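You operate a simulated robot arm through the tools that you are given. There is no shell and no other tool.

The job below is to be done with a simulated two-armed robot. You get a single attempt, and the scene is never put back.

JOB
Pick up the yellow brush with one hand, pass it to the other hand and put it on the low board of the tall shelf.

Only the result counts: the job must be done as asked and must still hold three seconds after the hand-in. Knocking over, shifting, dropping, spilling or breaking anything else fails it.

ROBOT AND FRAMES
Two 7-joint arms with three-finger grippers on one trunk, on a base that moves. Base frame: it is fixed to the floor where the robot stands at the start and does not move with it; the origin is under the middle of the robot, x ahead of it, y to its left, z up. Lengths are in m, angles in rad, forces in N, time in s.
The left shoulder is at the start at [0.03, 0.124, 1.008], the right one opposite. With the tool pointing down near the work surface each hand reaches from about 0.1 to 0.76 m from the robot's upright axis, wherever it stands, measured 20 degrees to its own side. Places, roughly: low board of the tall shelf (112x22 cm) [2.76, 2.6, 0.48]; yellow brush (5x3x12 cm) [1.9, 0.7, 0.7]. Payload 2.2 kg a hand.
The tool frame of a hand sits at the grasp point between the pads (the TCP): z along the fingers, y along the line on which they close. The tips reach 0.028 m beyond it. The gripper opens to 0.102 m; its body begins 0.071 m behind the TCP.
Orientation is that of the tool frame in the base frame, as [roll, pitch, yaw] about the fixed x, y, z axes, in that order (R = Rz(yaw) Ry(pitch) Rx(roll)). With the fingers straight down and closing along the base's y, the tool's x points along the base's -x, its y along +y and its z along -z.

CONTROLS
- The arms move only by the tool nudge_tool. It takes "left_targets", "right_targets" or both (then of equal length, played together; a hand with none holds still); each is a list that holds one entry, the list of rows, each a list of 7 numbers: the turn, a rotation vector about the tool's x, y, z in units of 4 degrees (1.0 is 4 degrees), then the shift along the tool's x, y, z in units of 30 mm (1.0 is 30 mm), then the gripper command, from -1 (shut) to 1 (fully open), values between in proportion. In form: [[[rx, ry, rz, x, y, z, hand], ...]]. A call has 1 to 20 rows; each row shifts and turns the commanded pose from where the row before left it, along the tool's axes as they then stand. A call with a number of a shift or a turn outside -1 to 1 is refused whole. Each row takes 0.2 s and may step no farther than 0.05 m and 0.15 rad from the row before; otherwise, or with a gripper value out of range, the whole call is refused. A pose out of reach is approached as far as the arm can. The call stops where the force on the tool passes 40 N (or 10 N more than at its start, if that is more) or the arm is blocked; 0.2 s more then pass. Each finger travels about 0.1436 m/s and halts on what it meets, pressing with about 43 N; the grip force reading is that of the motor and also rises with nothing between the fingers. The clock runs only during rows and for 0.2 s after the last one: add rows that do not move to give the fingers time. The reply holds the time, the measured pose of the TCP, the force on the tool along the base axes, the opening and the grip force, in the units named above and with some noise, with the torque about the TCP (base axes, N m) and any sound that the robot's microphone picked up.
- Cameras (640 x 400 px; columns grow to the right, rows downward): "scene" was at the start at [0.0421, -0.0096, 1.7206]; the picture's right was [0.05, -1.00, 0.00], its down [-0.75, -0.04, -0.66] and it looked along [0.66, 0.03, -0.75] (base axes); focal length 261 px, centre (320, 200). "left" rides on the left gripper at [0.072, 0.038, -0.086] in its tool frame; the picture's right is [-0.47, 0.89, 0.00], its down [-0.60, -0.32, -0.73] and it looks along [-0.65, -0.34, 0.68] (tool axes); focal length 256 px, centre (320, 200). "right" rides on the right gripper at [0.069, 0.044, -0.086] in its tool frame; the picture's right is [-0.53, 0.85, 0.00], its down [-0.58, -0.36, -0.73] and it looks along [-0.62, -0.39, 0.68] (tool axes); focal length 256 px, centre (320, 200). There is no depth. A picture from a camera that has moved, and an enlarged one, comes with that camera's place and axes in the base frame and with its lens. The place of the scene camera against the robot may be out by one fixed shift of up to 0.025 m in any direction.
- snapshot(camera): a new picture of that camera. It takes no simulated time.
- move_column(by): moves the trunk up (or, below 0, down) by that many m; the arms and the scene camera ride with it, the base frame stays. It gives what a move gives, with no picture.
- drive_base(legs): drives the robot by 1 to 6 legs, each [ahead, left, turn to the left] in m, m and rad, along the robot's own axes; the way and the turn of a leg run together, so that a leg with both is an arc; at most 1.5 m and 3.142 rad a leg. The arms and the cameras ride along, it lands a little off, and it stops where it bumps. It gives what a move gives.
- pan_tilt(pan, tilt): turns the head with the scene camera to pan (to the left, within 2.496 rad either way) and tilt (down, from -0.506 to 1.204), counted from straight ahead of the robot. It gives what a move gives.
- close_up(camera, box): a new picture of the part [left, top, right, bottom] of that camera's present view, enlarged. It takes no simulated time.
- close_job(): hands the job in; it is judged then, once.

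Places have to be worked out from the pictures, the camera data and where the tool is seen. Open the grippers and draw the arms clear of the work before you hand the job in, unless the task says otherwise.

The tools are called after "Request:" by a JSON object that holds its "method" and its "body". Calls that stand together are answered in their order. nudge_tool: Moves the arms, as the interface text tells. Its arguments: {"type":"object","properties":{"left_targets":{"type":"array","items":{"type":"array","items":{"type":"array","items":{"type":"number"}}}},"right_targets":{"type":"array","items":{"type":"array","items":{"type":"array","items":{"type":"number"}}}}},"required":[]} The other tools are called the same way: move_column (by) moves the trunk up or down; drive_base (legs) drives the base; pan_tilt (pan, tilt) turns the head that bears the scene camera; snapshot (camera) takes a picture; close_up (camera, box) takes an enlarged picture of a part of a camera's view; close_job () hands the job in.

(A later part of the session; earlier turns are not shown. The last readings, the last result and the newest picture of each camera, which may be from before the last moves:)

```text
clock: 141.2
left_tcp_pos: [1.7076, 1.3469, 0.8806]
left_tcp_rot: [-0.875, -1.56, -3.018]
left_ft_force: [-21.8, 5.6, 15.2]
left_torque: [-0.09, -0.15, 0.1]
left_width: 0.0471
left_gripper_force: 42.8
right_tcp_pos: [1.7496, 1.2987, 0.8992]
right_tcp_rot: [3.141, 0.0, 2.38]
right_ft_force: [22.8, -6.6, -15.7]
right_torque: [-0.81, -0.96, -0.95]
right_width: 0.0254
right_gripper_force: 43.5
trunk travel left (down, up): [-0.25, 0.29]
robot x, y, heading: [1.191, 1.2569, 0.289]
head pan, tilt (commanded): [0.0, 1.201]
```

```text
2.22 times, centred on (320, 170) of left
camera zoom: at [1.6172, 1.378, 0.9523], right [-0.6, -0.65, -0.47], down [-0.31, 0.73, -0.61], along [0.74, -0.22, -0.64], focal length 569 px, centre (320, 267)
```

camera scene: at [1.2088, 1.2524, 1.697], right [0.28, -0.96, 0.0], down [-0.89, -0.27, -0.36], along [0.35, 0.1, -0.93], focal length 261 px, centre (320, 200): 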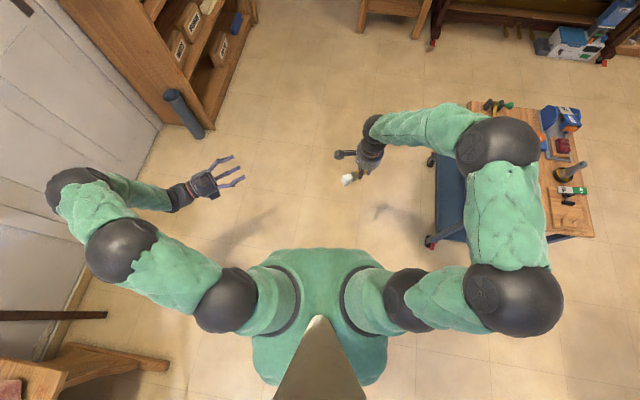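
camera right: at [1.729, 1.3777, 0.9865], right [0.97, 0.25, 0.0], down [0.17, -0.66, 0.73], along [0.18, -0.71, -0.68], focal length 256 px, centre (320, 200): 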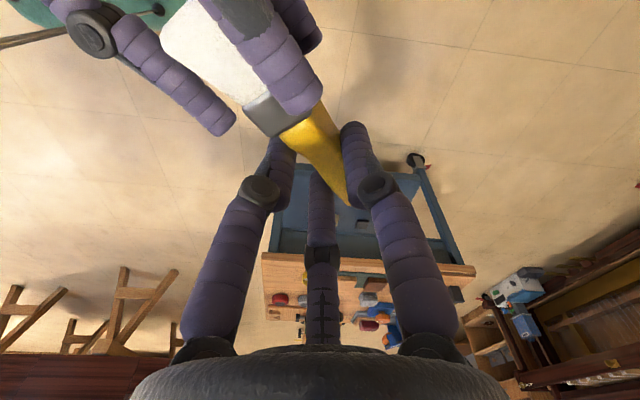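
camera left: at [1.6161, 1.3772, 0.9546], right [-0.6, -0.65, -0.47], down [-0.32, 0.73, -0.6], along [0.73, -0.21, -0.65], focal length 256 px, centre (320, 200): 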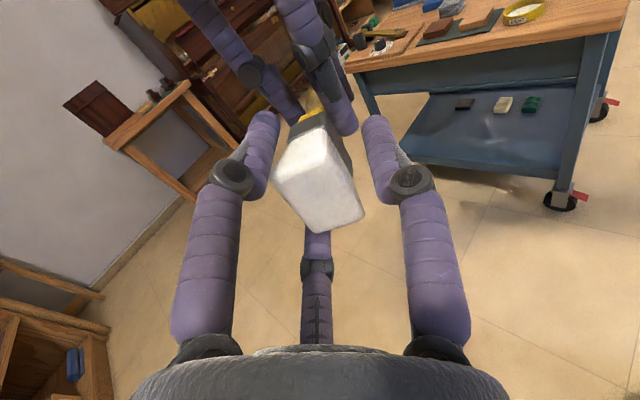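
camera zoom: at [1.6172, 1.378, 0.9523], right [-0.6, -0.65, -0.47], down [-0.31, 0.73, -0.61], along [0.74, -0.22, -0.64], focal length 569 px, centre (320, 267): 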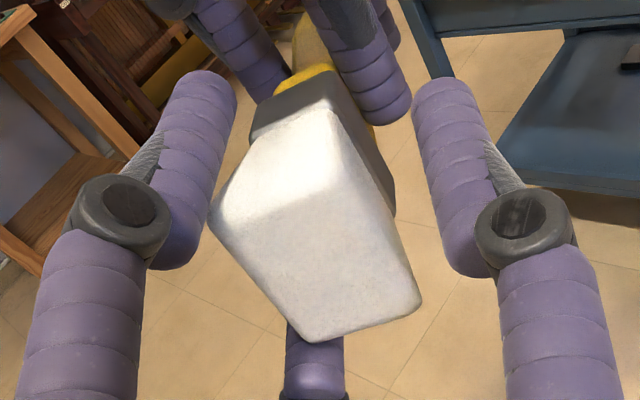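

Forces flipped sign, so the left hand is near the balanced spot; the three-jaw grip will self-centre once the right hand lets go. I ease the right fingers open just slightly, so they still cage the handle, and watch what the left grip does.

Request:
{"method": "nudge_tool", "body": {"right_targets": [[[0, 0, 0, 0, 0, 0, -0.48], [0, 0, 0, 0, 0, 0, -0.45], [0, 0, 0, 0, 0, 0, -0.42], [0, 0, 0, 0, 0, 0, -0.4], [0, 0, 0, 0, 0, 0, -0.4]]], "left_targets": [[[0, 0, 0, 0, 0, 0, -1], [0, 0, 0, 0, 0, 0, -1], [0, 0, 0, 0, 0, 0, -1], [0, 0, 0, 0, 0, 0, -1], [0, 0, 0, 0, 0, 0, -1]]]}}

Request:
{"method": "close_up", "body": {"camera": "left", "box": [200, 80, 440, 260]}}

Request:
{"method": "snapshot", "body": {"camera": "right"}}

Request:
{"method": "close_up", "body": {"camera": "scene", "box": [290, 110, 400, 190]}}

```text
clock: 142.4
left_tcp_pos: [1.7077, 1.3481, 0.8799]
left_tcp_rot: [-1.192, -1.563, -2.698]
left_ft_force: [-0.2, -0.3, -0.6]
left_torque: [0.01, 0.03, -0.06]
left_width: 0.0466
left_gripper_force: 43.1
right_tcp_pos: [1.7493, 1.298, 0.8991]
right_tcp_rot: [-3.141, -0.003, 2.383]
right_ft_force: [0.0, 0.2, -0.1]
right_torque: [0.03, -0.02, 0.02]
right_width: 0.0312
right_gripper_force: 0.2
trunk travel left (down, up): [-0.25, 0.29]
robot x, y, heading: [1.1891, 1.2576, 0.288]
head pan, tilt (commanded): [0.0, 1.201]
```

```text
2.22 times, centred on (320, 170) of left
camera zoom: at [1.618, 1.3785, 0.9516], right [-0.6, -0.65, -0.47], down [-0.32, 0.73, -0.6], along [0.74, -0.21, -0.64], focal length 569 px, centre (320, 267)
```

zoom: 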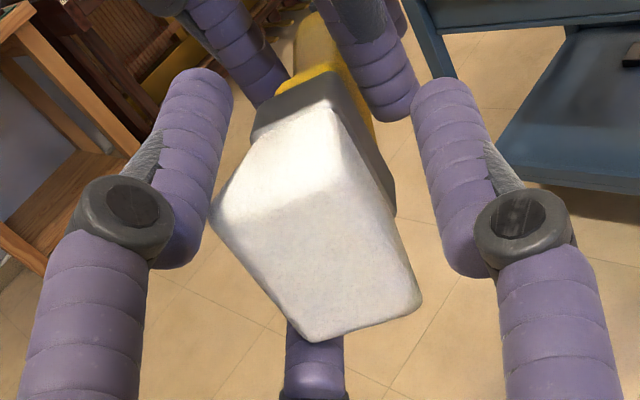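

```text
taken
camera right: at [1.7284, 1.3777, 0.9855], right [0.97, 0.25, 0.0], down [0.17, -0.66, 0.73], along [0.18, -0.71, -0.68], focal length 256 px, centre (320, 200)
```

right: 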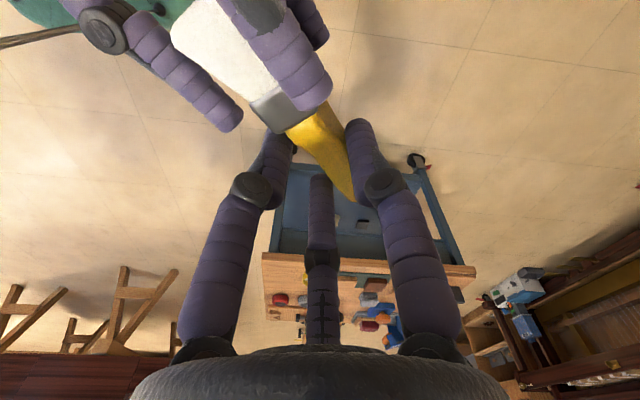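

```text
5.00 times, centred on (345, 150) of scene
camera zoom: at [1.2089, 1.2523, 1.697], right [0.28, -0.96, 0.0], down [-0.89, -0.27, -0.36], along [0.35, 0.1, -0.93], focal length 1304 px, centre (195, 450)
```

zoom: 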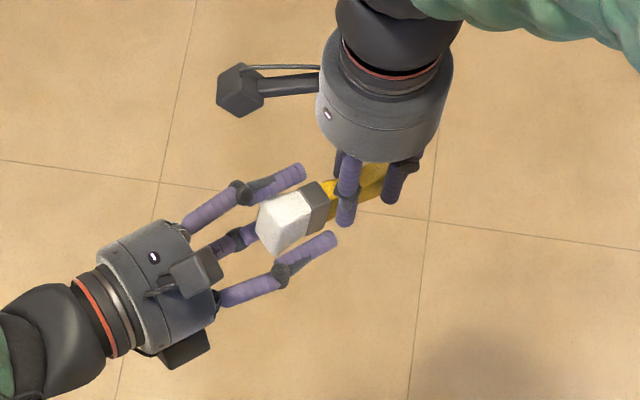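

The left hand now carries the brush alone (forces near zero on the right, 43 N grip on the left). I open the right fingers a touch more and lift the right hand straight up off the handle.

Request:
{"method": "nudge_tool", "body": {"right_targets": [[[0, 0, 0, 0, 0, 0, -0.32], [0, 0, 0, 0, 0, 0, -0.28], [0, 0, 0, 0, 0, -0.3, -0.28], [0, 0, 0, 0, 0, -0.3, -0.28], [0, 0, 0, 0, 0, -0.4, -0.28], [0, 0, 0, 0, 0, -0.5, -0.28], [0, 0, 0, 0, 0, -0.5, -0.28], [0, 0, 0, 0, 0, -0.5, -0.28], [0, 0, 0, 0, 0, -0.6, -0.28], [0, 0, 0, 0, 0, 0, -0.28]]], "left_targets": [[[0, 0, 0, 0, 0, 0, -1], [0, 0, 0, 0, 0, 0, -1], [0, 0, 0, 0, 0, 0, -1], [0, 0, 0, 0, 0, 0, -1], [0, 0, 0, 0, 0, 0, -1], [0, 0, 0, 0, 0, 0, -1], [0, 0, 0, 0, 0, 0, -1], [0, 0, 0, 0, 0, 0, -1], [0, 0, 0, 0, 0, 0, -1], [0, 0, 0, 0, 0, 0, -1]]]}}

Request:
{"method": "close_up", "body": {"camera": "left", "box": [200, 80, 440, 260]}}

Request:
{"method": "close_up", "body": {"camera": "scene", "box": [280, 90, 420, 190]}}

```text
clock: 144.6
left_tcp_pos: [1.7072, 1.3481, 0.8792]
left_tcp_rot: [-1.199, -1.563, -2.691]
left_ft_force: [0.0, 0.3, -0.9]
left_torque: [0.01, 0.02, 0.01]
left_width: 0.0468
left_gripper_force: 43.3
right_tcp_pos: [1.7496, 1.299, 0.9935]
right_tcp_rot: [3.141, -0.001, 2.382]
right_ft_force: [0.6, 0.9, 1.0]
right_torque: [0.01, 0.02, -0.04]
right_width: 0.0367
right_gripper_force: 0.1
trunk travel left (down, up): [-0.25, 0.29]
robot x, y, heading: [1.1894, 1.2598, 0.29]
head pan, tilt (commanded): [0.0, 1.201]
```

```text
2.22 times, centred on (320, 170) of left
camera zoom: at [1.6179, 1.3783, 0.9514], right [-0.6, -0.65, -0.47], down [-0.32, 0.73, -0.6], along [0.73, -0.21, -0.64], focal length 569 px, centre (320, 267)
```

zoom: 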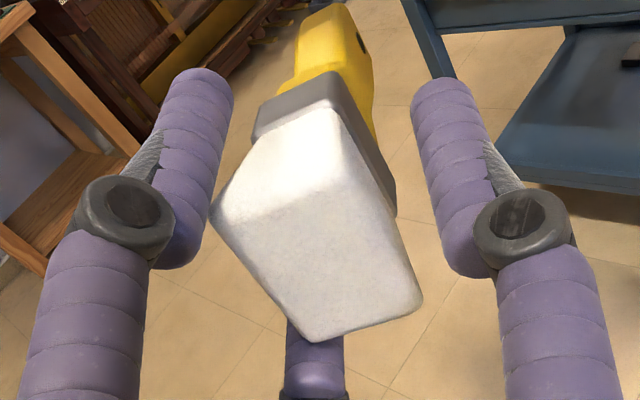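

```text
4.00 times, centred on (350, 140) of scene
camera zoom: at [1.2091, 1.2524, 1.6969], right [0.28, -0.96, 0.0], down [-0.89, -0.27, -0.36], along [0.35, 0.1, -0.93], focal length 1043 px, centre (200, 440)
```

zoom: 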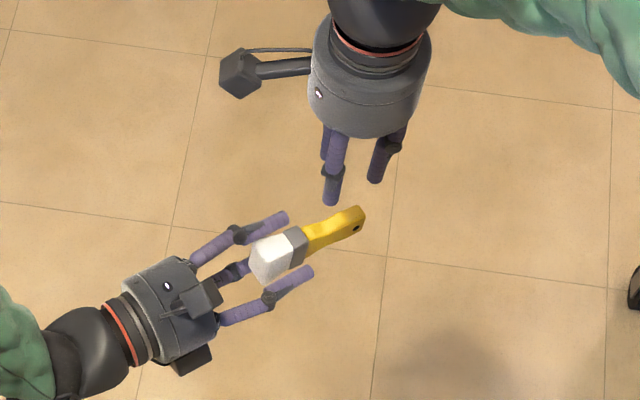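

The left hand holds the brush by itself, handle pointing out. I draw the right hand up and away to its side, and turn the head toward the shelf to find a free spot on the low board.

Request:
{"method": "nudge_tool", "body": {"right_targets": [[[0, 0, 0, 0, 0, -1, 0.2], [0, 0, 0, -0.5, 0, -0.5, 0.2], [0, 0, 0, -1, -0.3, 0, 0.2], [0, 0, 0, -1, -0.3, 0, 0.2], [0, 0, 0, -1, -0.3, 0, 0.2], [0, 0, 0, -1, -0.3, 0, 0.2], [0, 0, 0, -1, -0.3, 0, 0.2], [0, 0, 0, -1, -0.3, 0, 0.2], [0, 0, 0, 0, 0, 0, 0.2]]]}}

Request:
{"method": "pan_tilt", "body": {"pan": 0.38, "tilt": 0.6}}

Request:
{"method": "snapshot", "body": {"camera": "scene"}}

```text
clock: 146.6
left_tcp_pos: [1.7065, 1.3487, 0.8798]
left_tcp_rot: [-1.148, -1.563, -2.741]
left_ft_force: [-0.1, -0.1, -0.5]
left_torque: [0.01, 0.04, -0.03]
left_width: 0.0465
left_gripper_force: 43.4
right_tcp_pos: [1.8549, 1.1228, 1.0402]
right_tcp_rot: [-3.141, 0.001, 2.382]
right_ft_force: [-0.5, -1.1, 0.6]
right_torque: [-0.04, 0.0, 0.02]
right_width: 0.0613
right_gripper_force: 0.0
trunk travel left (down, up): [-0.25, 0.29]
robot x, y, heading: [1.1906, 1.2536, 0.291]
head pan, tilt (commanded): [0.0, 1.201]
```

```text
clock: 147.6
left_tcp_pos: [1.7075, 1.3478, 0.8797]
left_tcp_rot: [-1.209, -1.563, -2.684]
left_ft_force: [-0.1, -0.3, -0.4]
left_torque: [0.02, 0.03, -0.01]
left_width: 0.0465
left_gripper_force: 43.1
right_tcp_pos: [1.8546, 1.1236, 1.0399]
right_tcp_rot: [-3.14, -0.002, 2.381]
right_ft_force: [-0.2, 0.6, 0.4]
right_torque: [-0.03, 0.02, 0.04]
right_width: 0.0612
right_gripper_force: 0.1
trunk travel left (down, up): [-0.25, 0.29]
robot x, y, heading: [1.1895, 1.2568, 0.289]
head pan, tilt (commanded): [0.38, 0.6]
```

```text
taken
camera scene: at [1.2247, 1.291, 1.7415], right [0.62, -0.78, 0.0], down [-0.44, -0.35, -0.82], along [0.65, 0.51, -0.57], focal length 261 px, centre (320, 200)
```

scene: 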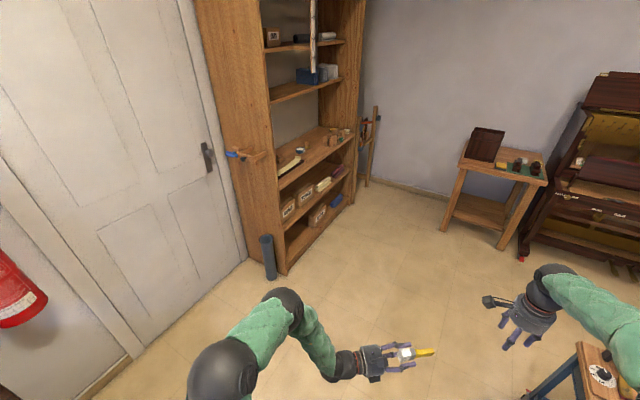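

The brush sits well in the left hand. I enlarge the low board (z ≈ 0.48, the one with the boxes and rolls) to look for a free gap.

Request:
{"method": "close_up", "body": {"camera": "scene", "box": [255, 120, 365, 280]}}

Request:
{"method": "close_up", "body": {"camera": "scene", "box": [270, 150, 360, 225]}}

```text
2.50 times, centred on (310, 200) of scene
camera zoom: at [1.2247, 1.291, 1.7415], right [0.62, -0.78, 0.0], down [-0.44, -0.35, -0.82], along [0.65, 0.51, -0.57], focal length 652 px, centre (345, 200)
```

zoom: 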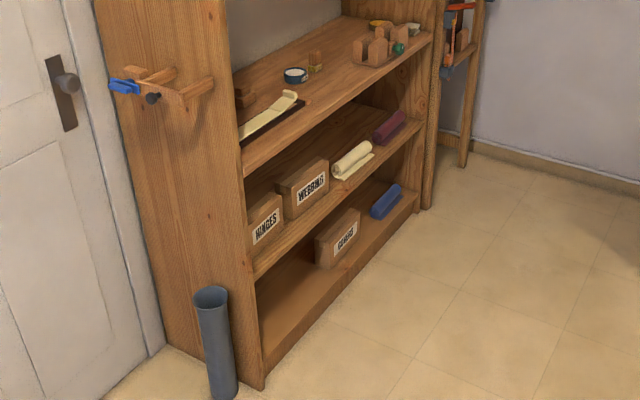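

```text
5.33 times, centred on (315, 188) of scene
camera zoom: at [1.2247, 1.291, 1.7415], right [0.62, -0.78, 0.0], down [-0.44, -0.35, -0.82], along [0.65, 0.51, -0.57], focal length 1391 px, centre (347, 267)
```

zoom: 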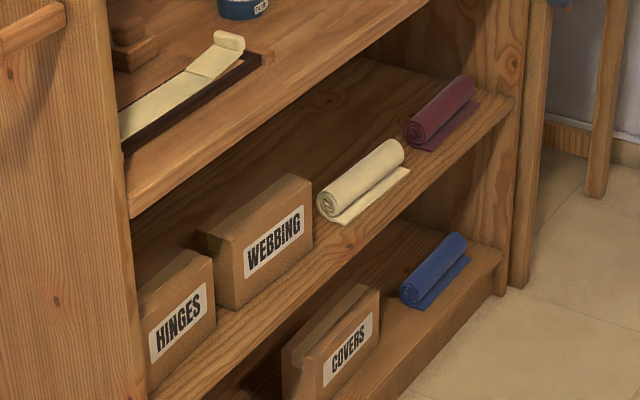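

The only suitable free gap on the low board is between the WEBBING box and the cream roll (about x 2.68–2.77). I bring the left hand to the robot's left and turn it to point straight ahead, still holding the brush.

Request:
{"method": "nudge_tool", "body": {"left_targets": [[[0, 0, 0, 0, -0.476, -0.825, -1], [0, 0, 0, 0, -0.476, -0.825, -1], [0, 0, 0, 0, -0.476, -0.825, -1], [0, 0, 0, 0, -0.476, -0.825, -1], [0, 0, 0, 0, -0.476, -0.825, -1], [0, 0, 0, 0, -0.476, -0.825, -1], [0, 0, 0, 0, -0.476, -0.825, -1], [1, 0, 0, 0, 0, 0, -1], [1, 0, 0, 0, 0, 0, -1], [1, 0, 0, 0, 0, 0, -1], [1, 0, 0, 0, 0, 0, -1], [1, 0, 0, 0, 0, 0, -1], [1, 0, 0, 0, 0, 0, -1], [1, 0, 0, 0, 0, 0, -1], [0, 0, 0, 0, 0, 0, -1]]]}}

Request:
{"method": "snapshot", "body": {"camera": "scene"}}

Request:
{"method": "snapshot", "body": {"camera": "left"}}

```text
clock: 150.8
left_tcp_pos: [1.6479, 1.5404, 0.8794]
left_tcp_rot: [-0.74, -1.563, -2.661]
left_ft_force: [-0.6, -0.7, 0.2]
left_torque: [0.01, 0.01, 0.02]
left_width: 0.0369
left_gripper_force: 44.6
right_tcp_pos: [1.854, 1.124, 1.0404]
right_tcp_rot: [-3.141, -0.001, 2.383]
right_ft_force: [-0.2, 0.2, 0.2]
right_torque: [0.0, 0.0, -0.02]
right_width: 0.0611
right_gripper_force: 0.1
trunk travel left (down, up): [-0.25, 0.29]
robot x, y, heading: [1.1881, 1.2591, 0.29]
head pan, tilt (commanded): [0.38, 0.6]
```

```text
taken
camera scene: at [1.2245, 1.2915, 1.7416], right [0.62, -0.78, 0.0], down [-0.44, -0.35, -0.82], along [0.65, 0.51, -0.57], focal length 261 px, centre (320, 200)
```

scene: 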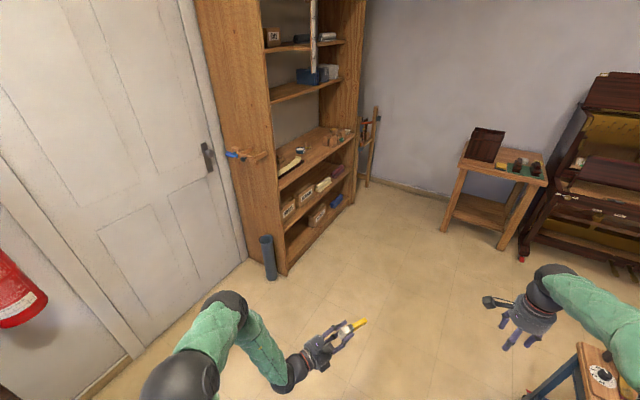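

```text
taken
camera left: at [1.5548, 1.525, 0.9515], right [-0.23, -0.85, -0.47], down [-0.62, 0.5, -0.61], along [0.75, 0.15, -0.64], focal length 256 px, centre (320, 200)
```

left: 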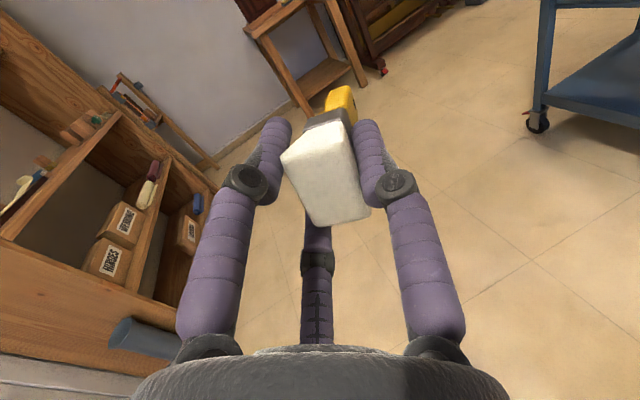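

The brush settled in the grip (width now 37 mm at 44 N): the two fingers now press its flat face opposite the thumb, which is firmer. I finish turning the hand to point straight ahead and check again.

Request:
{"method": "nudge_tool", "body": {"left_targets": [[[0.5, 0, 0, 0, 0, 0, -1], [1, 0, 0, 0, 0, 0, -1], [1, 0, 0, 0, 0, 0, -1], [1, 0, 0, 0, 0, 0, -1], [1, 0, 0, 0, 0, 0, -1], [1, 0, 0, 0, 0, 0, -1], [1, 0, 0, 0, 0, 0, -1], [1, 0, 0, 0, 0, 0, -1], [0.5, 0, 0, 0, 0, 0, -1], [0, 0, 0, 0, 0, 0, -1]]]}}

Request:
{"method": "snapshot", "body": {"camera": "left"}}

Request:
{"method": "snapshot", "body": {"camera": "scene"}}

```text
clock: 153.0
left_tcp_pos: [1.6497, 1.5398, 0.8788]
left_tcp_rot: [-0.201, -1.564, -2.683]
left_ft_force: [0.4, 0.0, -0.5]
left_torque: [0.0, 0.02, -0.02]
left_width: 0.0365
left_gripper_force: 43.2
right_tcp_pos: [1.8557, 1.1243, 1.0391]
right_tcp_rot: [3.141, -0.002, 2.383]
right_ft_force: [-0.2, 0.8, 1.0]
right_torque: [0.03, -0.01, 0.01]
right_width: 0.0611
right_gripper_force: 0.0
trunk travel left (down, up): [-0.25, 0.29]
robot x, y, heading: [1.1918, 1.2578, 0.284]
head pan, tilt (commanded): [0.38, 0.6]
```

```text
taken
camera left: at [1.5748, 1.4802, 0.951], right [0.23, -0.85, -0.47], down [-0.78, 0.12, -0.61], along [0.58, 0.51, -0.64], focal length 256 px, centre (320, 200)
```

left: 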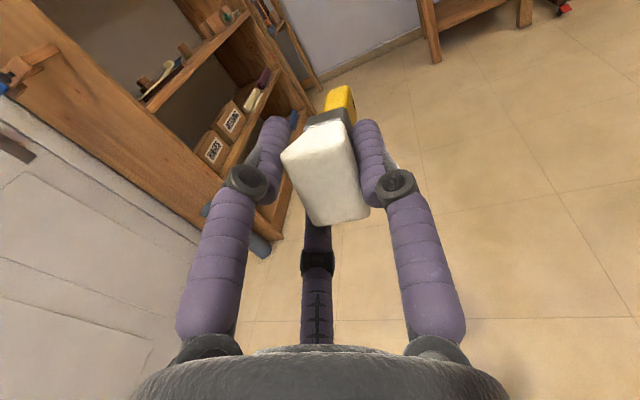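

```text
taken
camera scene: at [1.2253, 1.2912, 1.7415], right [0.62, -0.78, 0.0], down [-0.44, -0.35, -0.82], along [0.65, 0.51, -0.57], focal length 261 px, centre (320, 200)
```

scene: 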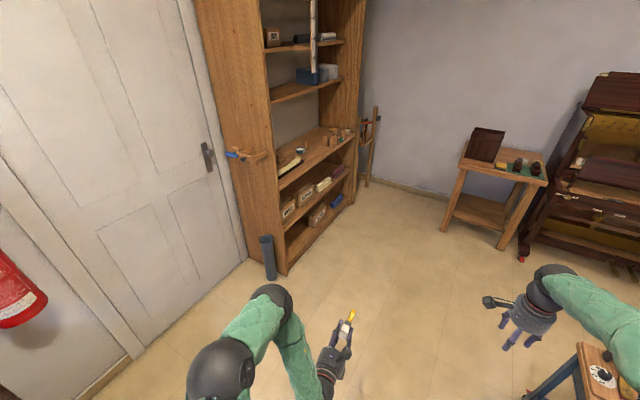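

The hand points forward and the brush is steady. I drive along the free corridor to in front of the shelf and turn to face it, keeping about 0.9 m distance.

Request:
{"method": "drive_base", "body": {"legs": [[1.3, -0.1, 0.0]]}}

Request:
{"method": "drive_base", "body": {"legs": [[0.0, 0.0, 1.336]]}}

Request:
{"method": "pan_tilt", "body": {"pan": 0.1, "tilt": 0.75}}

Request:
{"method": "snapshot", "body": {"camera": "scene"}}

Request:
{"method": "snapshot", "body": {"camera": "left"}}

```text
clock: 159.5
left_tcp_pos: [2.9236, 1.8094, 0.8795]
left_tcp_rot: [-0.179, -1.563, -2.706]
left_ft_force: [0.5, -0.1, 0.0]
left_torque: [-0.01, 0.0, 0.02]
left_width: 0.0365
left_gripper_force: 42.7
right_tcp_pos: [3.1269, 1.3928, 1.0395]
right_tcp_rot: [-3.141, -0.002, 2.38]
right_ft_force: [-0.5, 0.5, 0.3]
right_torque: [0.0, 0.02, -0.03]
right_width: 0.0612
right_gripper_force: 0.0
trunk travel left (down, up): [-0.25, 0.29]
robot x, y, heading: [2.4675, 1.5287, 0.289]
head pan, tilt (commanded): [0.38, 0.6]
```

```text
clock: 163.2
left_tcp_pos: [2.305, 2.043, 0.8805]
left_tcp_rot: [-0.148, -1.563, -1.413]
left_ft_force: [-0.6, -0.3, 0.5]
left_torque: [-0.01, 0.02, 0.03]
left_width: 0.0365
left_gripper_force: 43.1
right_tcp_pos: [2.7576, 2.1394, 1.0402]
right_tcp_rot: [-3.141, -0.001, -2.577]
right_ft_force: [0.8, 0.0, -0.3]
right_torque: [0.01, -0.01, -0.01]
right_width: 0.0611
right_gripper_force: 0.0
trunk travel left (down, up): [-0.25, 0.29]
robot x, y, heading: [2.4618, 1.5287, 1.609]
head pan, tilt (commanded): [0.38, 0.6]
```

```text
clock: 164.0
left_tcp_pos: [2.3045, 2.0434, 0.881]
left_tcp_rot: [-0.154, -1.564, -1.407]
left_ft_force: [0.6, -0.1, 0.2]
left_torque: [-0.03, 0.0, -0.01]
left_width: 0.0362
left_gripper_force: 43.0
right_tcp_pos: [2.7589, 2.1389, 1.0401]
right_tcp_rot: [3.141, 0.0, -2.58]
right_ft_force: [-0.7, 0.0, 0.4]
right_torque: [-0.02, 0.0, 0.01]
right_width: 0.0613
right_gripper_force: 0.1
trunk travel left (down, up): [-0.25, 0.29]
robot x, y, heading: [2.462, 1.5267, 1.612]
head pan, tilt (commanded): [0.099, 0.75]
```

```text
taken
camera scene: at [2.4468, 1.5679, 1.7287], right [0.99, 0.14, 0.0], down [0.09, -0.68, -0.73], along [-0.1, 0.72, -0.68], focal length 261 px, centre (320, 200)
```

scene: 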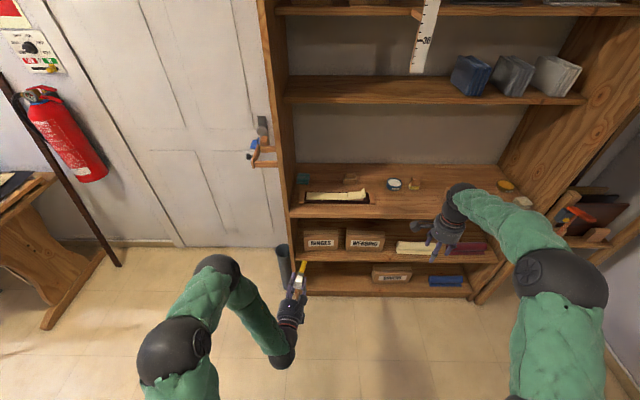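

```text
taken
camera left: at [2.3433, 1.9567, 0.9511], right [0.88, 0.01, -0.47], down [-0.31, -0.73, -0.61], along [-0.35, 0.68, -0.64], focal length 256 px, centre (320, 200)
```

left: 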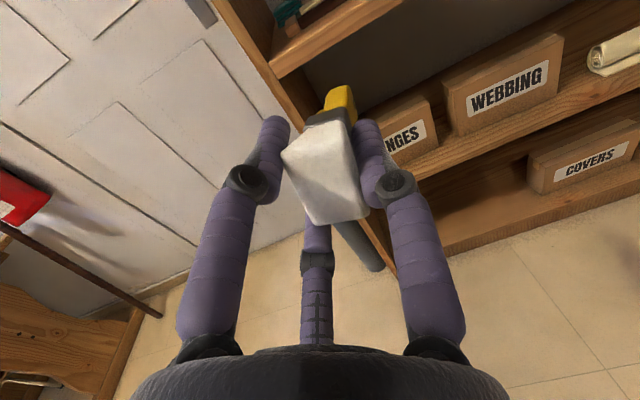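

I now face the shelf. I enlarge the low board to measure the gap between the boxes and the rolls.

Request:
{"method": "close_up", "body": {"camera": "scene", "box": [285, 205, 505, 300]}}

Request:
{"method": "close_up", "body": {"camera": "left", "box": [400, 0, 640, 180]}}

```text
2.91 times, centred on (395, 252) of scene
camera zoom: at [2.4468, 1.5679, 1.7287], right [0.99, 0.14, 0.0], down [0.09, -0.68, -0.73], along [-0.1, 0.72, -0.68], focal length 759 px, centre (102, 47)
```

zoom: 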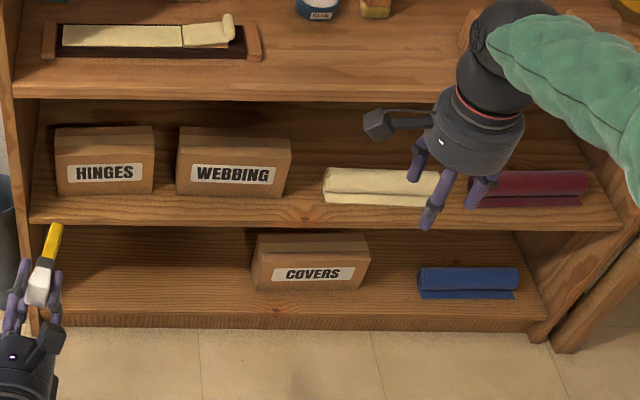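

```text
2.22 times, centred on (520, 90) of left
camera zoom: at [2.3433, 1.9567, 0.9511], right [0.88, 0.01, -0.47], down [-0.31, -0.73, -0.61], along [-0.35, 0.68, -0.64], focal length 569 px, centre (-124, 444)
```

zoom: 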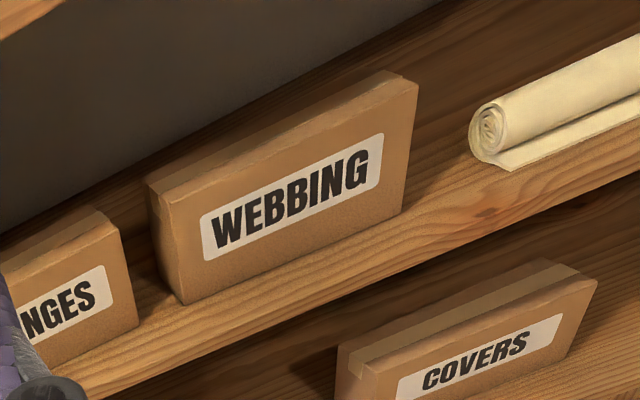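

The front strip of the low board (5–6 cm deep) is free, and the gap between WEBBING and the cream roll is about 7.8 cm – enough for the handle to go straight in while the fingers stay over the strip. I tuck the right arm back and roll the left hand so its thumb is on top and the brush lies flat.

Request:
{"method": "nudge_tool", "body": {"left_targets": [[[0, 0, -1, 0, 0, 0, -1], [0, 0, -1, 0, 0, 0, -1], [0, 0, -1, 0, 0, 0, -1], [0, 0, -1, 0, 0, 0, -1], [0, 0, -1, 0, 0, 0, -1], [0, 0, -1, 0, 0, 0, -1], [0, 0, -1, 0, 0, 0, -1], [0, 0, -1, 0, 0, 0, -1], [0, 0, -1, 0, 0, 0, -1], [0, 0, -1, 0, 0, 0, -1], [0, 0, -1, 0, 0, 0, -1], [0, 0, 0, 0, 0, 0, -1]]], "right_targets": [[[0, 0, 0, 0.355, -0.915, 0, 0.2], [0, 0, 0, 0.355, -0.915, 0, 0.2], [0, 0, 0, 0.355, -0.915, 0, 0.2], [0, 0, 0, 0.355, -0.915, 0, 0.2], [0, 0, 0, 0.355, -0.915, 0, 0.2], [0, 0, 0, 0.355, -0.915, 0, 0.2], [0, 0, 0, 0.355, -0.915, 0, 0.2], [0, 0, 0, 0.355, -0.915, 0, 0.2], [0, 0, 0, 0.355, -0.915, 0, 0.2], [0, 0, 0, 0.355, -0.915, 0, 0.2], [0, 0, 0, 0.355, -0.915, 0, 0.2], [0, 0, 0, 0, 0, 0, 0.2]]]}}

Request:
{"method": "snapshot", "body": {"camera": "scene"}}

Request:
{"method": "snapshot", "body": {"camera": "left"}}

```text
clock: 166.6
left_tcp_pos: [2.3049, 2.0436, 0.8797]
left_tcp_rot: [1.561, -0.801, -3.125]
left_ft_force: [0.7, 0.3, -1.1]
left_torque: [-0.03, -0.04, -0.03]
left_width: 0.0364
left_gripper_force: 42.9
right_tcp_pos: [2.8209, 1.8209, 1.0401]
right_tcp_rot: [-3.14, -0.002, -2.579]
right_ft_force: [0.8, 0.1, 0.1]
right_torque: [0.02, -0.02, 0.05]
right_width: 0.0611
right_gripper_force: 0.0
trunk travel left (down, up): [-0.25, 0.29]
robot x, y, heading: [2.4646, 1.5265, 1.607]
head pan, tilt (commanded): [0.099, 0.75]
```

```text
taken
camera scene: at [2.4471, 1.5684, 1.7287], right [0.99, 0.14, 0.0], down [0.09, -0.68, -0.73], along [-0.1, 0.72, -0.68], focal length 261 px, centre (320, 200)
```

scene: 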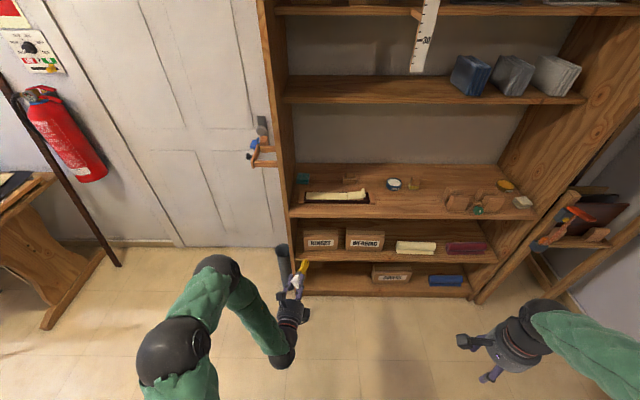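

```text
taken
camera left: at [2.2826, 1.9565, 0.9569], right [0.96, 0.01, 0.28], down [0.2, -0.72, -0.66], along [0.2, 0.69, -0.7], focal length 256 px, centre (320, 200)
```

left: 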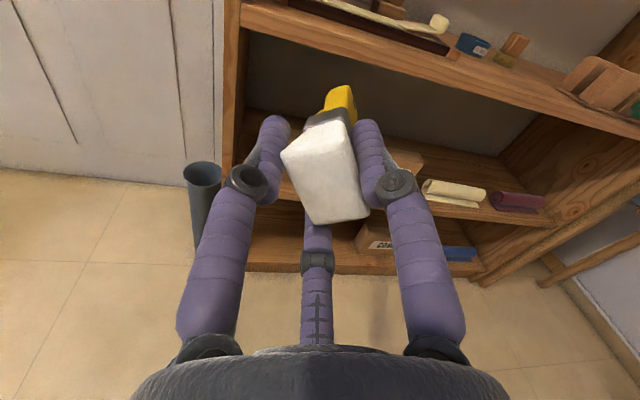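

The roll works and the brush stays firm. I finish the roll, adding a few degrees to level the brush's flat side, and look again.

Request:
{"method": "nudge_tool", "body": {"left_targets": [[[0, 0, -1, 0, 0, 0, -1], [0, 0, -1, 0, 0, 0, -1], [0, 0, -1, 0, 0, 0, -1], [0, 0, -1, 0, 0, 0, -1], [0, 0, -1, 0, 0, 0, -1], [0, 0, -1, 0, 0, 0, -1], [0, 0, -1, 0, 0, 0, -1], [0, 0, -1, 0, 0, 0, -1], [0, 0, -1, 0, 0, 0, -1], [0, 0, -1, 0, 0, 0, -1], [0, 0, -1, 0, 0, 0, -1], [0, 0, -1, 0, 0, 0, -1], [0, 0, -1, 0, 0, 0, -1], [0, 0, 0, 0, 0, 0, -1]]]}}

Request:
{"method": "snapshot", "body": {"camera": "left"}}

Request:
{"method": "close_up", "body": {"camera": "scene", "box": [240, 240, 360, 380]}}

```text
clock: 169.6
left_tcp_pos: [2.3058, 2.0437, 0.88]
left_tcp_rot: [1.564, 0.105, -3.134]
left_ft_force: [0.4, 0.0, 0.0]
left_torque: [-0.04, 0.0, 0.0]
left_width: 0.0366
left_gripper_force: 42.9
right_tcp_pos: [2.8189, 1.8206, 1.0393]
right_tcp_rot: [3.14, -0.001, -2.58]
right_ft_force: [-0.5, -0.9, 0.3]
right_torque: [-0.01, -0.02, -0.01]
right_width: 0.0614
right_gripper_force: 0.0
trunk travel left (down, up): [-0.25, 0.29]
robot x, y, heading: [2.4626, 1.5304, 1.606]
head pan, tilt (commanded): [0.099, 0.75]
```

```text
taken
camera left: at [2.2294, 1.9565, 0.9098], right [0.37, 0.0, 0.93], down [0.64, -0.72, -0.26], along [0.67, 0.69, -0.27], focal length 256 px, centre (320, 200)
```

left: 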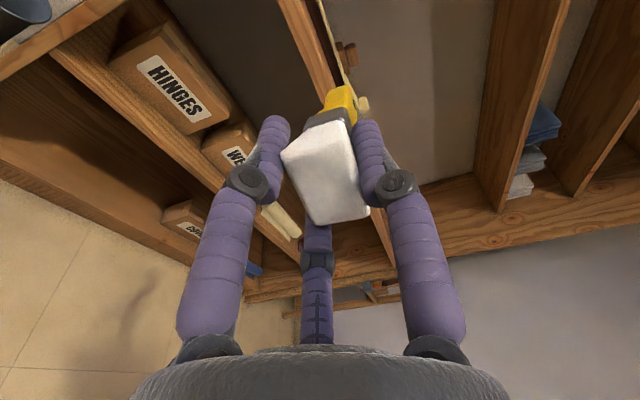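

```text
2.86 times, centred on (300, 310) of scene
camera zoom: at [2.4469, 1.5678, 1.7287], right [0.99, 0.14, 0.0], down [0.09, -0.68, -0.73], along [-0.1, 0.72, -0.68], focal length 745 px, centre (377, -114)
```

zoom: 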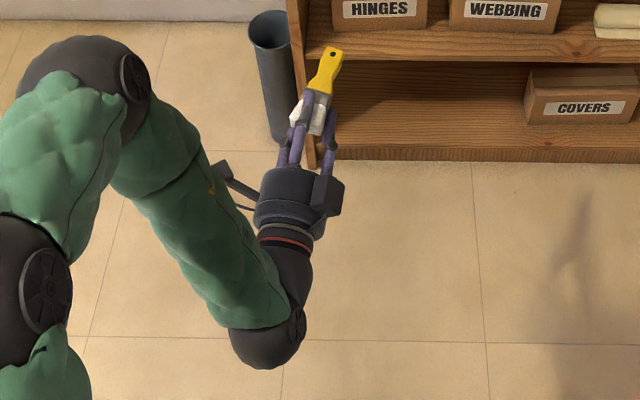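

The hand is level: fingers point straight at the shelf, thumb up, brush coaxial with its handle about 10 cm ahead of the TCP. Before driving sideways I look to the right to check the right arm's clearance.

Request:
{"method": "pan_tilt", "body": {"pan": -0.7, "tilt": 0.75}}

Request:
{"method": "snapshot", "body": {"camera": "scene"}}

```text
clock: 170.7
left_tcp_pos: [2.3052, 2.0437, 0.881]
left_tcp_rot: [1.564, 0.102, -3.131]
left_ft_force: [-0.8, 0.7, -1.0]
left_torque: [-0.04, 0.0, -0.01]
left_width: 0.0366
left_gripper_force: 42.9
right_tcp_pos: [2.821, 1.8214, 1.0413]
right_tcp_rot: [-3.141, -0.002, -2.579]
right_ft_force: [0.3, -0.1, 0.0]
right_torque: [-0.03, 0.02, -0.02]
right_width: 0.061
right_gripper_force: 0.0
trunk travel left (down, up): [-0.25, 0.29]
robot x, y, heading: [2.465, 1.5304, 1.61]
head pan, tilt (commanded): [-0.7, 0.75]
```

```text
taken
camera scene: at [2.5091, 1.5511, 1.7287], right [0.79, -0.61, 0.0], down [-0.42, -0.54, -0.73], along [0.45, 0.58, -0.68], focal length 261 px, centre (320, 200)
```

scene: 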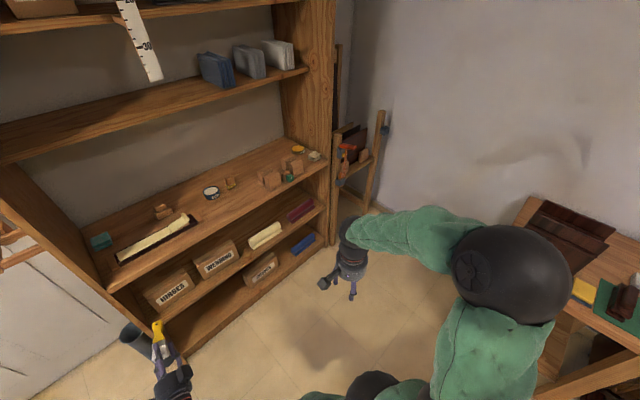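

The right arm is clear of the shelf and the side table. I retract the left hand by 10 cm, lower the trunk, and turn the base to square up with the shelf.

Request:
{"method": "nudge_tool", "body": {"left_targets": [[[0, 0, 0, 0, 0, -0.67, -1], [0, 0, 0, 0, 0, -0.67, -1], [0, 0, 0, 0, 0, -0.67, -1], [0, 0, 0, 0, 0, -0.67, -1], [0, 0, 0, 0, 0, -0.67, -1], [0, 0, 0, 0, 0, 0, -1]]]}}

Request:
{"method": "move_column", "body": {"by": -0.24}}

Request:
{"method": "drive_base", "body": {"legs": [[0.0, 0.0, 0.109]]}}

Request:
{"method": "pan_tilt", "body": {"pan": -0.15, "tilt": 0.7}}

Request:
{"method": "snapshot", "body": {"camera": "scene"}}

```text
clock: 172.1
left_tcp_pos: [2.3061, 1.9443, 0.8798]
left_tcp_rot: [1.564, 0.101, -3.13]
left_ft_force: [0.6, 0.3, -1.6]
left_torque: [-0.02, 0.04, -0.01]
left_width: 0.0365
left_gripper_force: 43.1
right_tcp_pos: [2.8202, 1.8214, 1.0396]
right_tcp_rot: [3.141, -0.002, -2.579]
right_ft_force: [-0.6, -0.1, 0.1]
right_torque: [0.01, -0.02, 0.03]
right_width: 0.0612
right_gripper_force: 0.1
trunk travel left (down, up): [-0.25, 0.29]
robot x, y, heading: [2.4646, 1.5309, 1.606]
head pan, tilt (commanded): [-0.7, 0.75]
```

```text
clock: 174.6
left_tcp_pos: [2.307, 1.9435, 0.6383]
left_tcp_rot: [1.563, 0.103, -3.133]
left_ft_force: [0.4, -0.3, -0.4]
left_torque: [-0.02, 0.0, -0.02]
left_width: 0.0365
left_gripper_force: 42.7
right_tcp_pos: [2.8192, 1.8209, 0.7999]
right_tcp_rot: [-3.14, 0.0, -2.58]
right_ft_force: [0.4, 0.3, 0.9]
right_torque: [-0.02, 0.01, 0.01]
right_width: 0.061
right_gripper_force: 0.3
trunk travel left (down, up): [-0.01, 0.53]
robot x, y, heading: [2.4645, 1.5279, 1.607]
head pan, tilt (commanded): [-0.7, 0.75]
```

```text
clock: 175.5
left_tcp_pos: [2.2603, 1.9231, 0.6382]
left_tcp_rot: [1.564, 0.102, -3.024]
left_ft_force: [-0.6, -0.1, -1.5]
left_torque: [-0.02, -0.01, 0.01]
left_width: 0.0366
left_gripper_force: 42.8
right_tcp_pos: [2.7851, 1.8583, 0.7993]
right_tcp_rot: [3.142, -0.002, -2.47]
right_ft_force: [0.4, 0.0, 0.4]
right_torque: [0.0, 0.02, 0.01]
right_width: 0.0612
right_gripper_force: 0.0
trunk travel left (down, up): [-0.01, 0.53]
robot x, y, heading: [2.4627, 1.529, 1.72]
head pan, tilt (commanded): [-0.7, 0.75]
```

```text
clock: 176.5
left_tcp_pos: [2.2611, 1.9231, 0.639]
left_tcp_rot: [1.564, 0.103, -3.021]
left_ft_force: [-0.1, -0.4, -0.8]
left_torque: [-0.04, 0.0, 0.02]
left_width: 0.0364
left_gripper_force: 42.9
right_tcp_pos: [2.7848, 1.8591, 0.7999]
right_tcp_rot: [-3.14, 0.0, -2.47]
right_ft_force: [0.5, 0.6, 0.5]
right_torque: [0.01, -0.05, 0.01]
right_width: 0.061
right_gripper_force: 0.2
trunk travel left (down, up): [-0.01, 0.53]
robot x, y, heading: [2.4638, 1.5294, 1.719]
head pan, tilt (commanded): [-0.15, 0.7]
```

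```text
taken
camera scene: at [2.4617, 1.5708, 1.4929], right [1.0, 0.0, 0.0], down [0.0, -0.64, -0.76], along [0.0, 0.76, -0.64], focal length 261 px, centre (320, 200)
```

scene: 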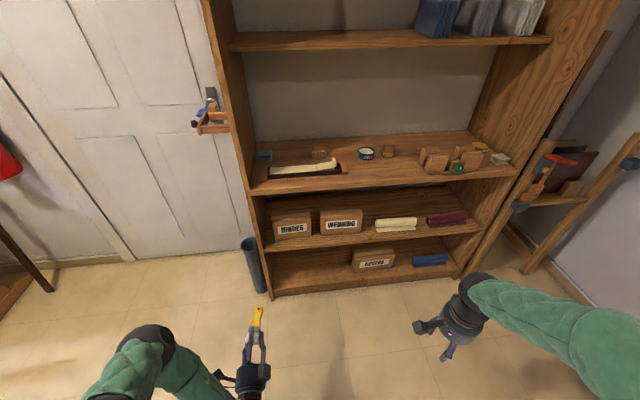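

I enlarge the low board from this lower viewpoint to refine the gap's position and the board height.

Request:
{"method": "close_up", "body": {"camera": "scene", "box": [255, 180, 495, 290]}}

Request:
{"method": "close_up", "body": {"camera": "scene", "box": [330, 195, 430, 250]}}

```text
2.67 times, centred on (375, 235) of scene
camera zoom: at [2.4617, 1.5708, 1.4929], right [1.0, 0.0, 0.0], down [0.0, -0.64, -0.76], along [0.0, 0.76, -0.64], focal length 696 px, centre (173, 107)
```

zoom: 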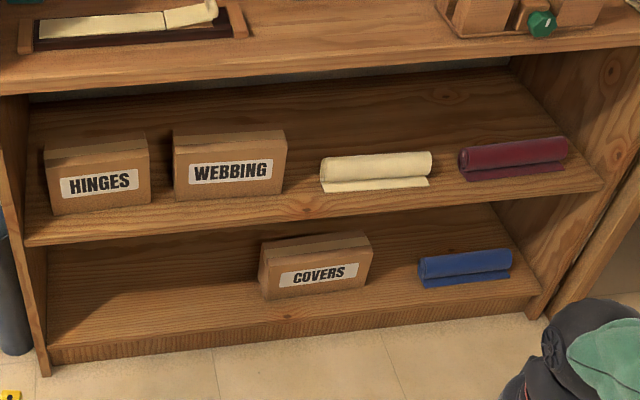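

```text
6.40 times, centred on (380, 222) of scene
camera zoom: at [2.4617, 1.5708, 1.4929], right [1.0, 0.0, 0.0], down [0.0, -0.64, -0.76], along [0.0, 0.76, -0.64], focal length 1669 px, centre (-64, 56)
```

zoom: 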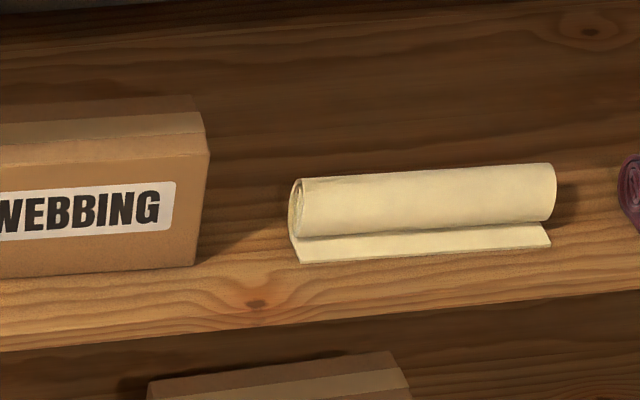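

The gap centre is near (2.71, 2.51), with a free front strip about 4–5 cm deep. I drive diagonally so the brush's handle tip ends up just in front of the gap at z ≈ 0.64.

Request:
{"method": "drive_base", "body": {"legs": [[0.345, -0.526, 0.0]]}}

Request:
{"method": "pan_tilt", "body": {"pan": 0.25, "tilt": 1.0}}

Request:
{"method": "snapshot", "body": {"camera": "scene"}}

Request:
{"method": "snapshot", "body": {"camera": "left"}}

```text
clock: 180.0
left_tcp_pos: [2.7339, 2.3459, 0.6379]
left_tcp_rot: [1.564, 0.103, -3.027]
left_ft_force: [-0.1, 0.3, -0.8]
left_torque: [-0.04, -0.01, 0.0]
left_width: 0.0367
left_gripper_force: 43.6
right_tcp_pos: [3.2579, 2.2784, 0.7992]
right_tcp_rot: [-3.141, 0.0, -2.474]
right_ft_force: [-0.6, -0.2, -0.7]
right_torque: [0.03, 0.0, 0.02]
right_width: 0.0612
right_gripper_force: 0.0
trunk travel left (down, up): [-0.01, 0.53]
robot x, y, heading: [2.9357, 1.9462, 1.712]
head pan, tilt (commanded): [-0.15, 0.7]
```

```text
clock: 180.9
left_tcp_pos: [2.7342, 2.3448, 0.6391]
left_tcp_rot: [1.564, 0.102, -3.026]
left_ft_force: [1.6, -0.8, -1.3]
left_torque: [-0.03, -0.01, -0.01]
left_width: 0.0364
left_gripper_force: 43.4
right_tcp_pos: [3.2579, 2.2787, 0.8007]
right_tcp_rot: [-3.141, -0.001, -2.476]
right_ft_force: [1.0, -0.4, 0.0]
right_torque: [-0.01, 0.01, -0.03]
right_width: 0.0609
right_gripper_force: 0.0
trunk travel left (down, up): [-0.01, 0.53]
robot x, y, heading: [2.9365, 1.951, 1.712]
head pan, tilt (commanded): [0.25, 1.0]
```

```text
taken
camera scene: at [2.9054, 1.9709, 1.4696], right [0.92, 0.38, 0.0], down [0.32, -0.78, -0.54], along [-0.21, 0.5, -0.84], focal length 261 px, centre (320, 200)
```

scene: 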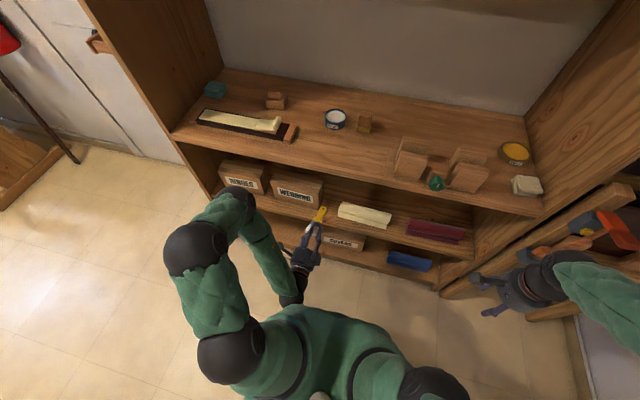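

```text
taken
camera left: at [2.6686, 2.2506, 0.6686], right [0.37, 0.04, 0.93], down [0.71, -0.65, -0.26], along [0.6, 0.76, -0.27], focal length 256 px, centre (320, 200)
```

left: 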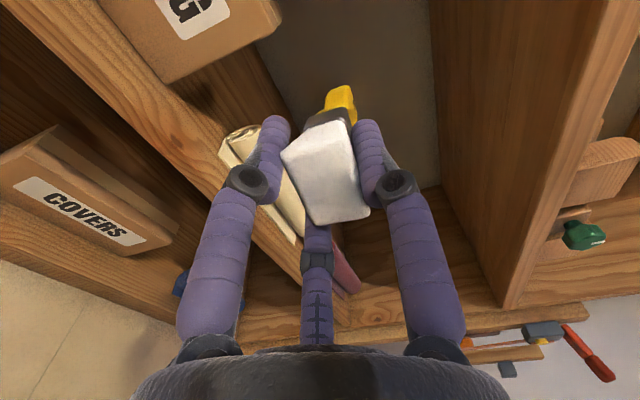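

The handle tip now points at the gap. I enlarge both views to check the alignment with the gap between the box and the cream roll.

Request:
{"method": "close_up", "body": {"camera": "scene", "box": [250, 160, 400, 280]}}

Request:
{"method": "close_up", "body": {"camera": "left", "box": [100, 0, 400, 240]}}

Request:
{"method": "close_up", "body": {"camera": "scene", "box": [430, 170, 640, 330]}}

```text
3.33 times, centred on (325, 220) of scene
camera zoom: at [2.9054, 1.9709, 1.4696], right [0.92, 0.38, 0.0], down [0.32, -0.78, -0.54], along [-0.21, 0.5, -0.84], focal length 869 px, centre (303, 133)
```

zoom: 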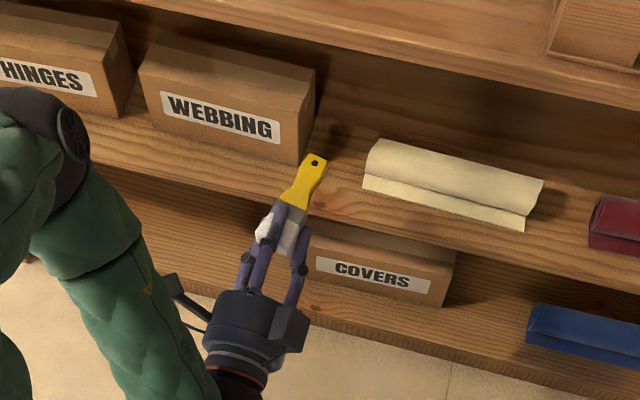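

```text
1.67 times, centred on (250, 120) of left
camera zoom: at [2.6686, 2.2506, 0.6686], right [0.37, 0.04, 0.93], down [0.71, -0.65, -0.26], along [0.6, 0.76, -0.27], focal length 427 px, centre (437, 333)
```

zoom: 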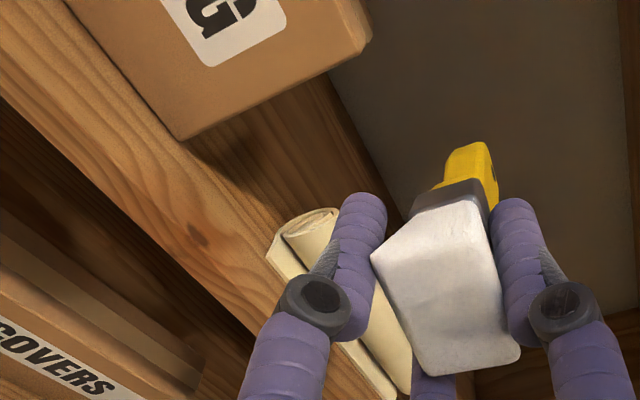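

```text
2.50 times, centred on (535, 250) of scene
camera zoom: at [2.9054, 1.9709, 1.4696], right [0.92, 0.38, 0.0], down [0.32, -0.78, -0.54], along [-0.21, 0.5, -0.84], focal length 652 px, centre (-218, 75)
```

zoom: 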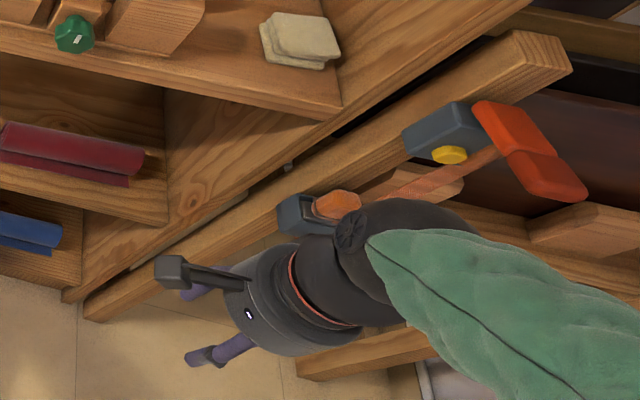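

The hand's line runs through the middle of the gap (within a millimetre or two). I pitch the fingers down 15° so the handle tip will touch first, then advance 10 cm while lowering 5 cm, shifting 7 mm left away from the cream roll's flap.

Request:
{"method": "nudge_tool", "body": {"left_targets": [[[1, 0, 0, 0, 0, 0, -1], [1, 0, 0, 0, 0, 0, -1], [1, 0, 0, 0, 0, 0, -1], [0.75, 0, 0, 0, 0, 0, -1], [0, 0, 0, 0.081, -0.143, 0.729, -1], [0, 0, 0, 0.081, -0.143, 0.729, -1], [0, 0, 0, 0.081, -0.143, 0.729, -1], [0, 0, 0, 0.081, -0.143, 0.729, -1], [0, 0, 0, 0.081, -0.143, 0.729, -1], [0, 0, 0, 0, 0, 0, -1]]]}}

Request:
{"method": "close_up", "body": {"camera": "scene", "box": [250, 160, 400, 280]}}

Request:
{"method": "snapshot", "body": {"camera": "left"}}

```text
clock: 183.1
left_tcp_pos: [2.6998, 2.4392, 0.5945]
left_tcp_rot: [1.822, 0.105, -3.031]
left_ft_force: [0.5, -1.0, -0.7]
left_torque: [-0.02, 0.01, 0.02]
left_width: 0.0366
left_gripper_force: 42.7
left hand out of reach, approached as far as the arm can: row 4, 5, 7, 9
right_tcp_pos: [3.2567, 2.2784, 0.8009]
right_tcp_rot: [3.14, 0.002, -2.476]
right_ft_force: [-0.8, -0.1, -1.0]
right_torque: [0.02, 0.02, -0.01]
right_width: 0.0613
right_gripper_force: 0.2
trunk travel left (down, up): [-0.01, 0.53]
robot x, y, heading: [2.93, 1.9479, 1.715]
head pan, tilt (commanded): [0.25, 1.0]
```

```text
3.33 times, centred on (325, 220) of scene
camera zoom: at [2.9054, 1.9709, 1.4696], right [0.92, 0.38, 0.0], down [0.32, -0.78, -0.54], along [-0.21, 0.5, -0.84], focal length 869 px, centre (303, 133)
```

zoom: 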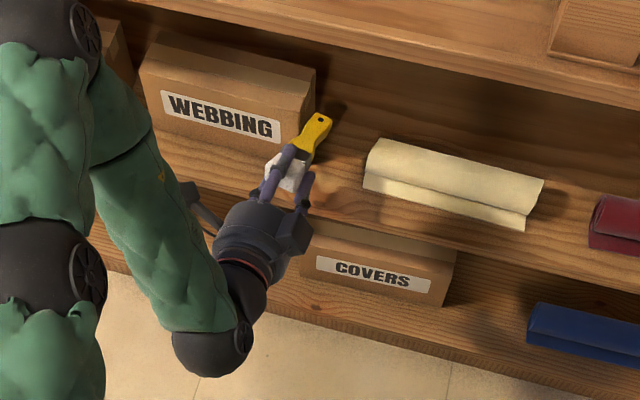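

```text
taken
camera left: at [2.6302, 2.3575, 0.6443], right [0.35, 0.26, 0.9], down [0.7, -0.72, -0.06], along [0.63, 0.65, -0.43], focal length 256 px, centre (320, 200)
```

left: 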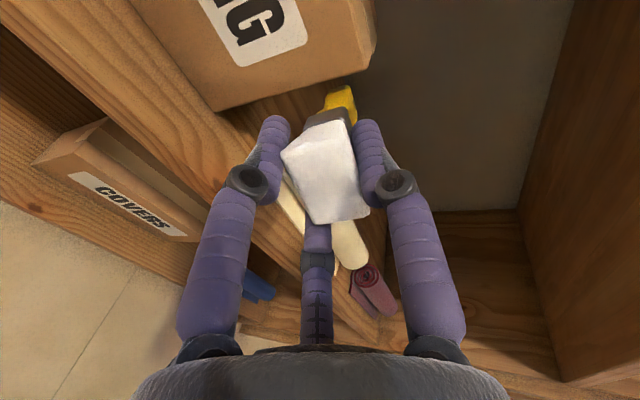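

The hand drifted about 1.5 cm left because a wrist limit was reached. I correct to the right first and check whether the arm follows.

Request:
{"method": "nudge_tool", "body": {"left_targets": [[[0, 0, 0, -0.25, -0.025, 0.007, -1], [0, 0, 0, -0.25, -0.025, 0.007, -1], [0, 0, 0, 0, 0, 0, -1]]]}}

```text
clock: 183.9
left_tcp_pos: [2.7038, 2.435, 0.5892]
left_tcp_rot: [1.821, 0.104, -3.031]
left_ft_force: [0.3, -0.2, -0.6]
left_torque: [-0.02, 0.0, 0.0]
left_width: 0.0367
left_gripper_force: 42.2
left hand out of reach, approached as far as the arm can: row 1, 2
right_tcp_pos: [3.2579, 2.2781, 0.8004]
right_tcp_rot: [3.141, 0.0, -2.476]
right_ft_force: [-0.3, 1.0, 1.1]
right_torque: [-0.01, 0.01, -0.01]
right_width: 0.0613
right_gripper_force: 0.0
trunk travel left (down, up): [-0.01, 0.53]
robot x, y, heading: [2.9359, 1.9485, 1.717]
head pan, tilt (commanded): [0.25, 1.0]
```

Still limited, so I reduce the pitch to about 7° and try the sideways correction again.

Request:
{"method": "nudge_tool", "body": {"left_targets": [[[-1, 0, 0, 0, 0, 0, -1], [-1, 0, 0, 0, 0, 0, -1], [0, 0, 0, -0.2, -0.02, 0, -1], [0, 0, 0, -0.2, -0.02, 0, -1], [0, 0, 0, 0, 0, 0, -1]]]}}

```text
clock: 185.1
left_tcp_pos: [2.7162, 2.436, 0.5889]
left_tcp_rot: [1.683, 0.103, -3.027]
left_ft_force: [0.5, -0.9, -1.0]
left_torque: [-0.03, 0.0, 0.02]
left_width: 0.0365
left_gripper_force: 42.7
right_tcp_pos: [3.257, 2.2787, 0.8002]
right_tcp_rot: [3.141, -0.001, -2.474]
right_ft_force: [-0.1, 0.4, 0.3]
right_torque: [0.03, 0.0, 0.0]
right_width: 0.0613
right_gripper_force: 0.1
trunk travel left (down, up): [-0.01, 0.53]
robot x, y, heading: [2.9357, 1.9496, 1.716]
head pan, tilt (commanded): [0.25, 1.0]
```

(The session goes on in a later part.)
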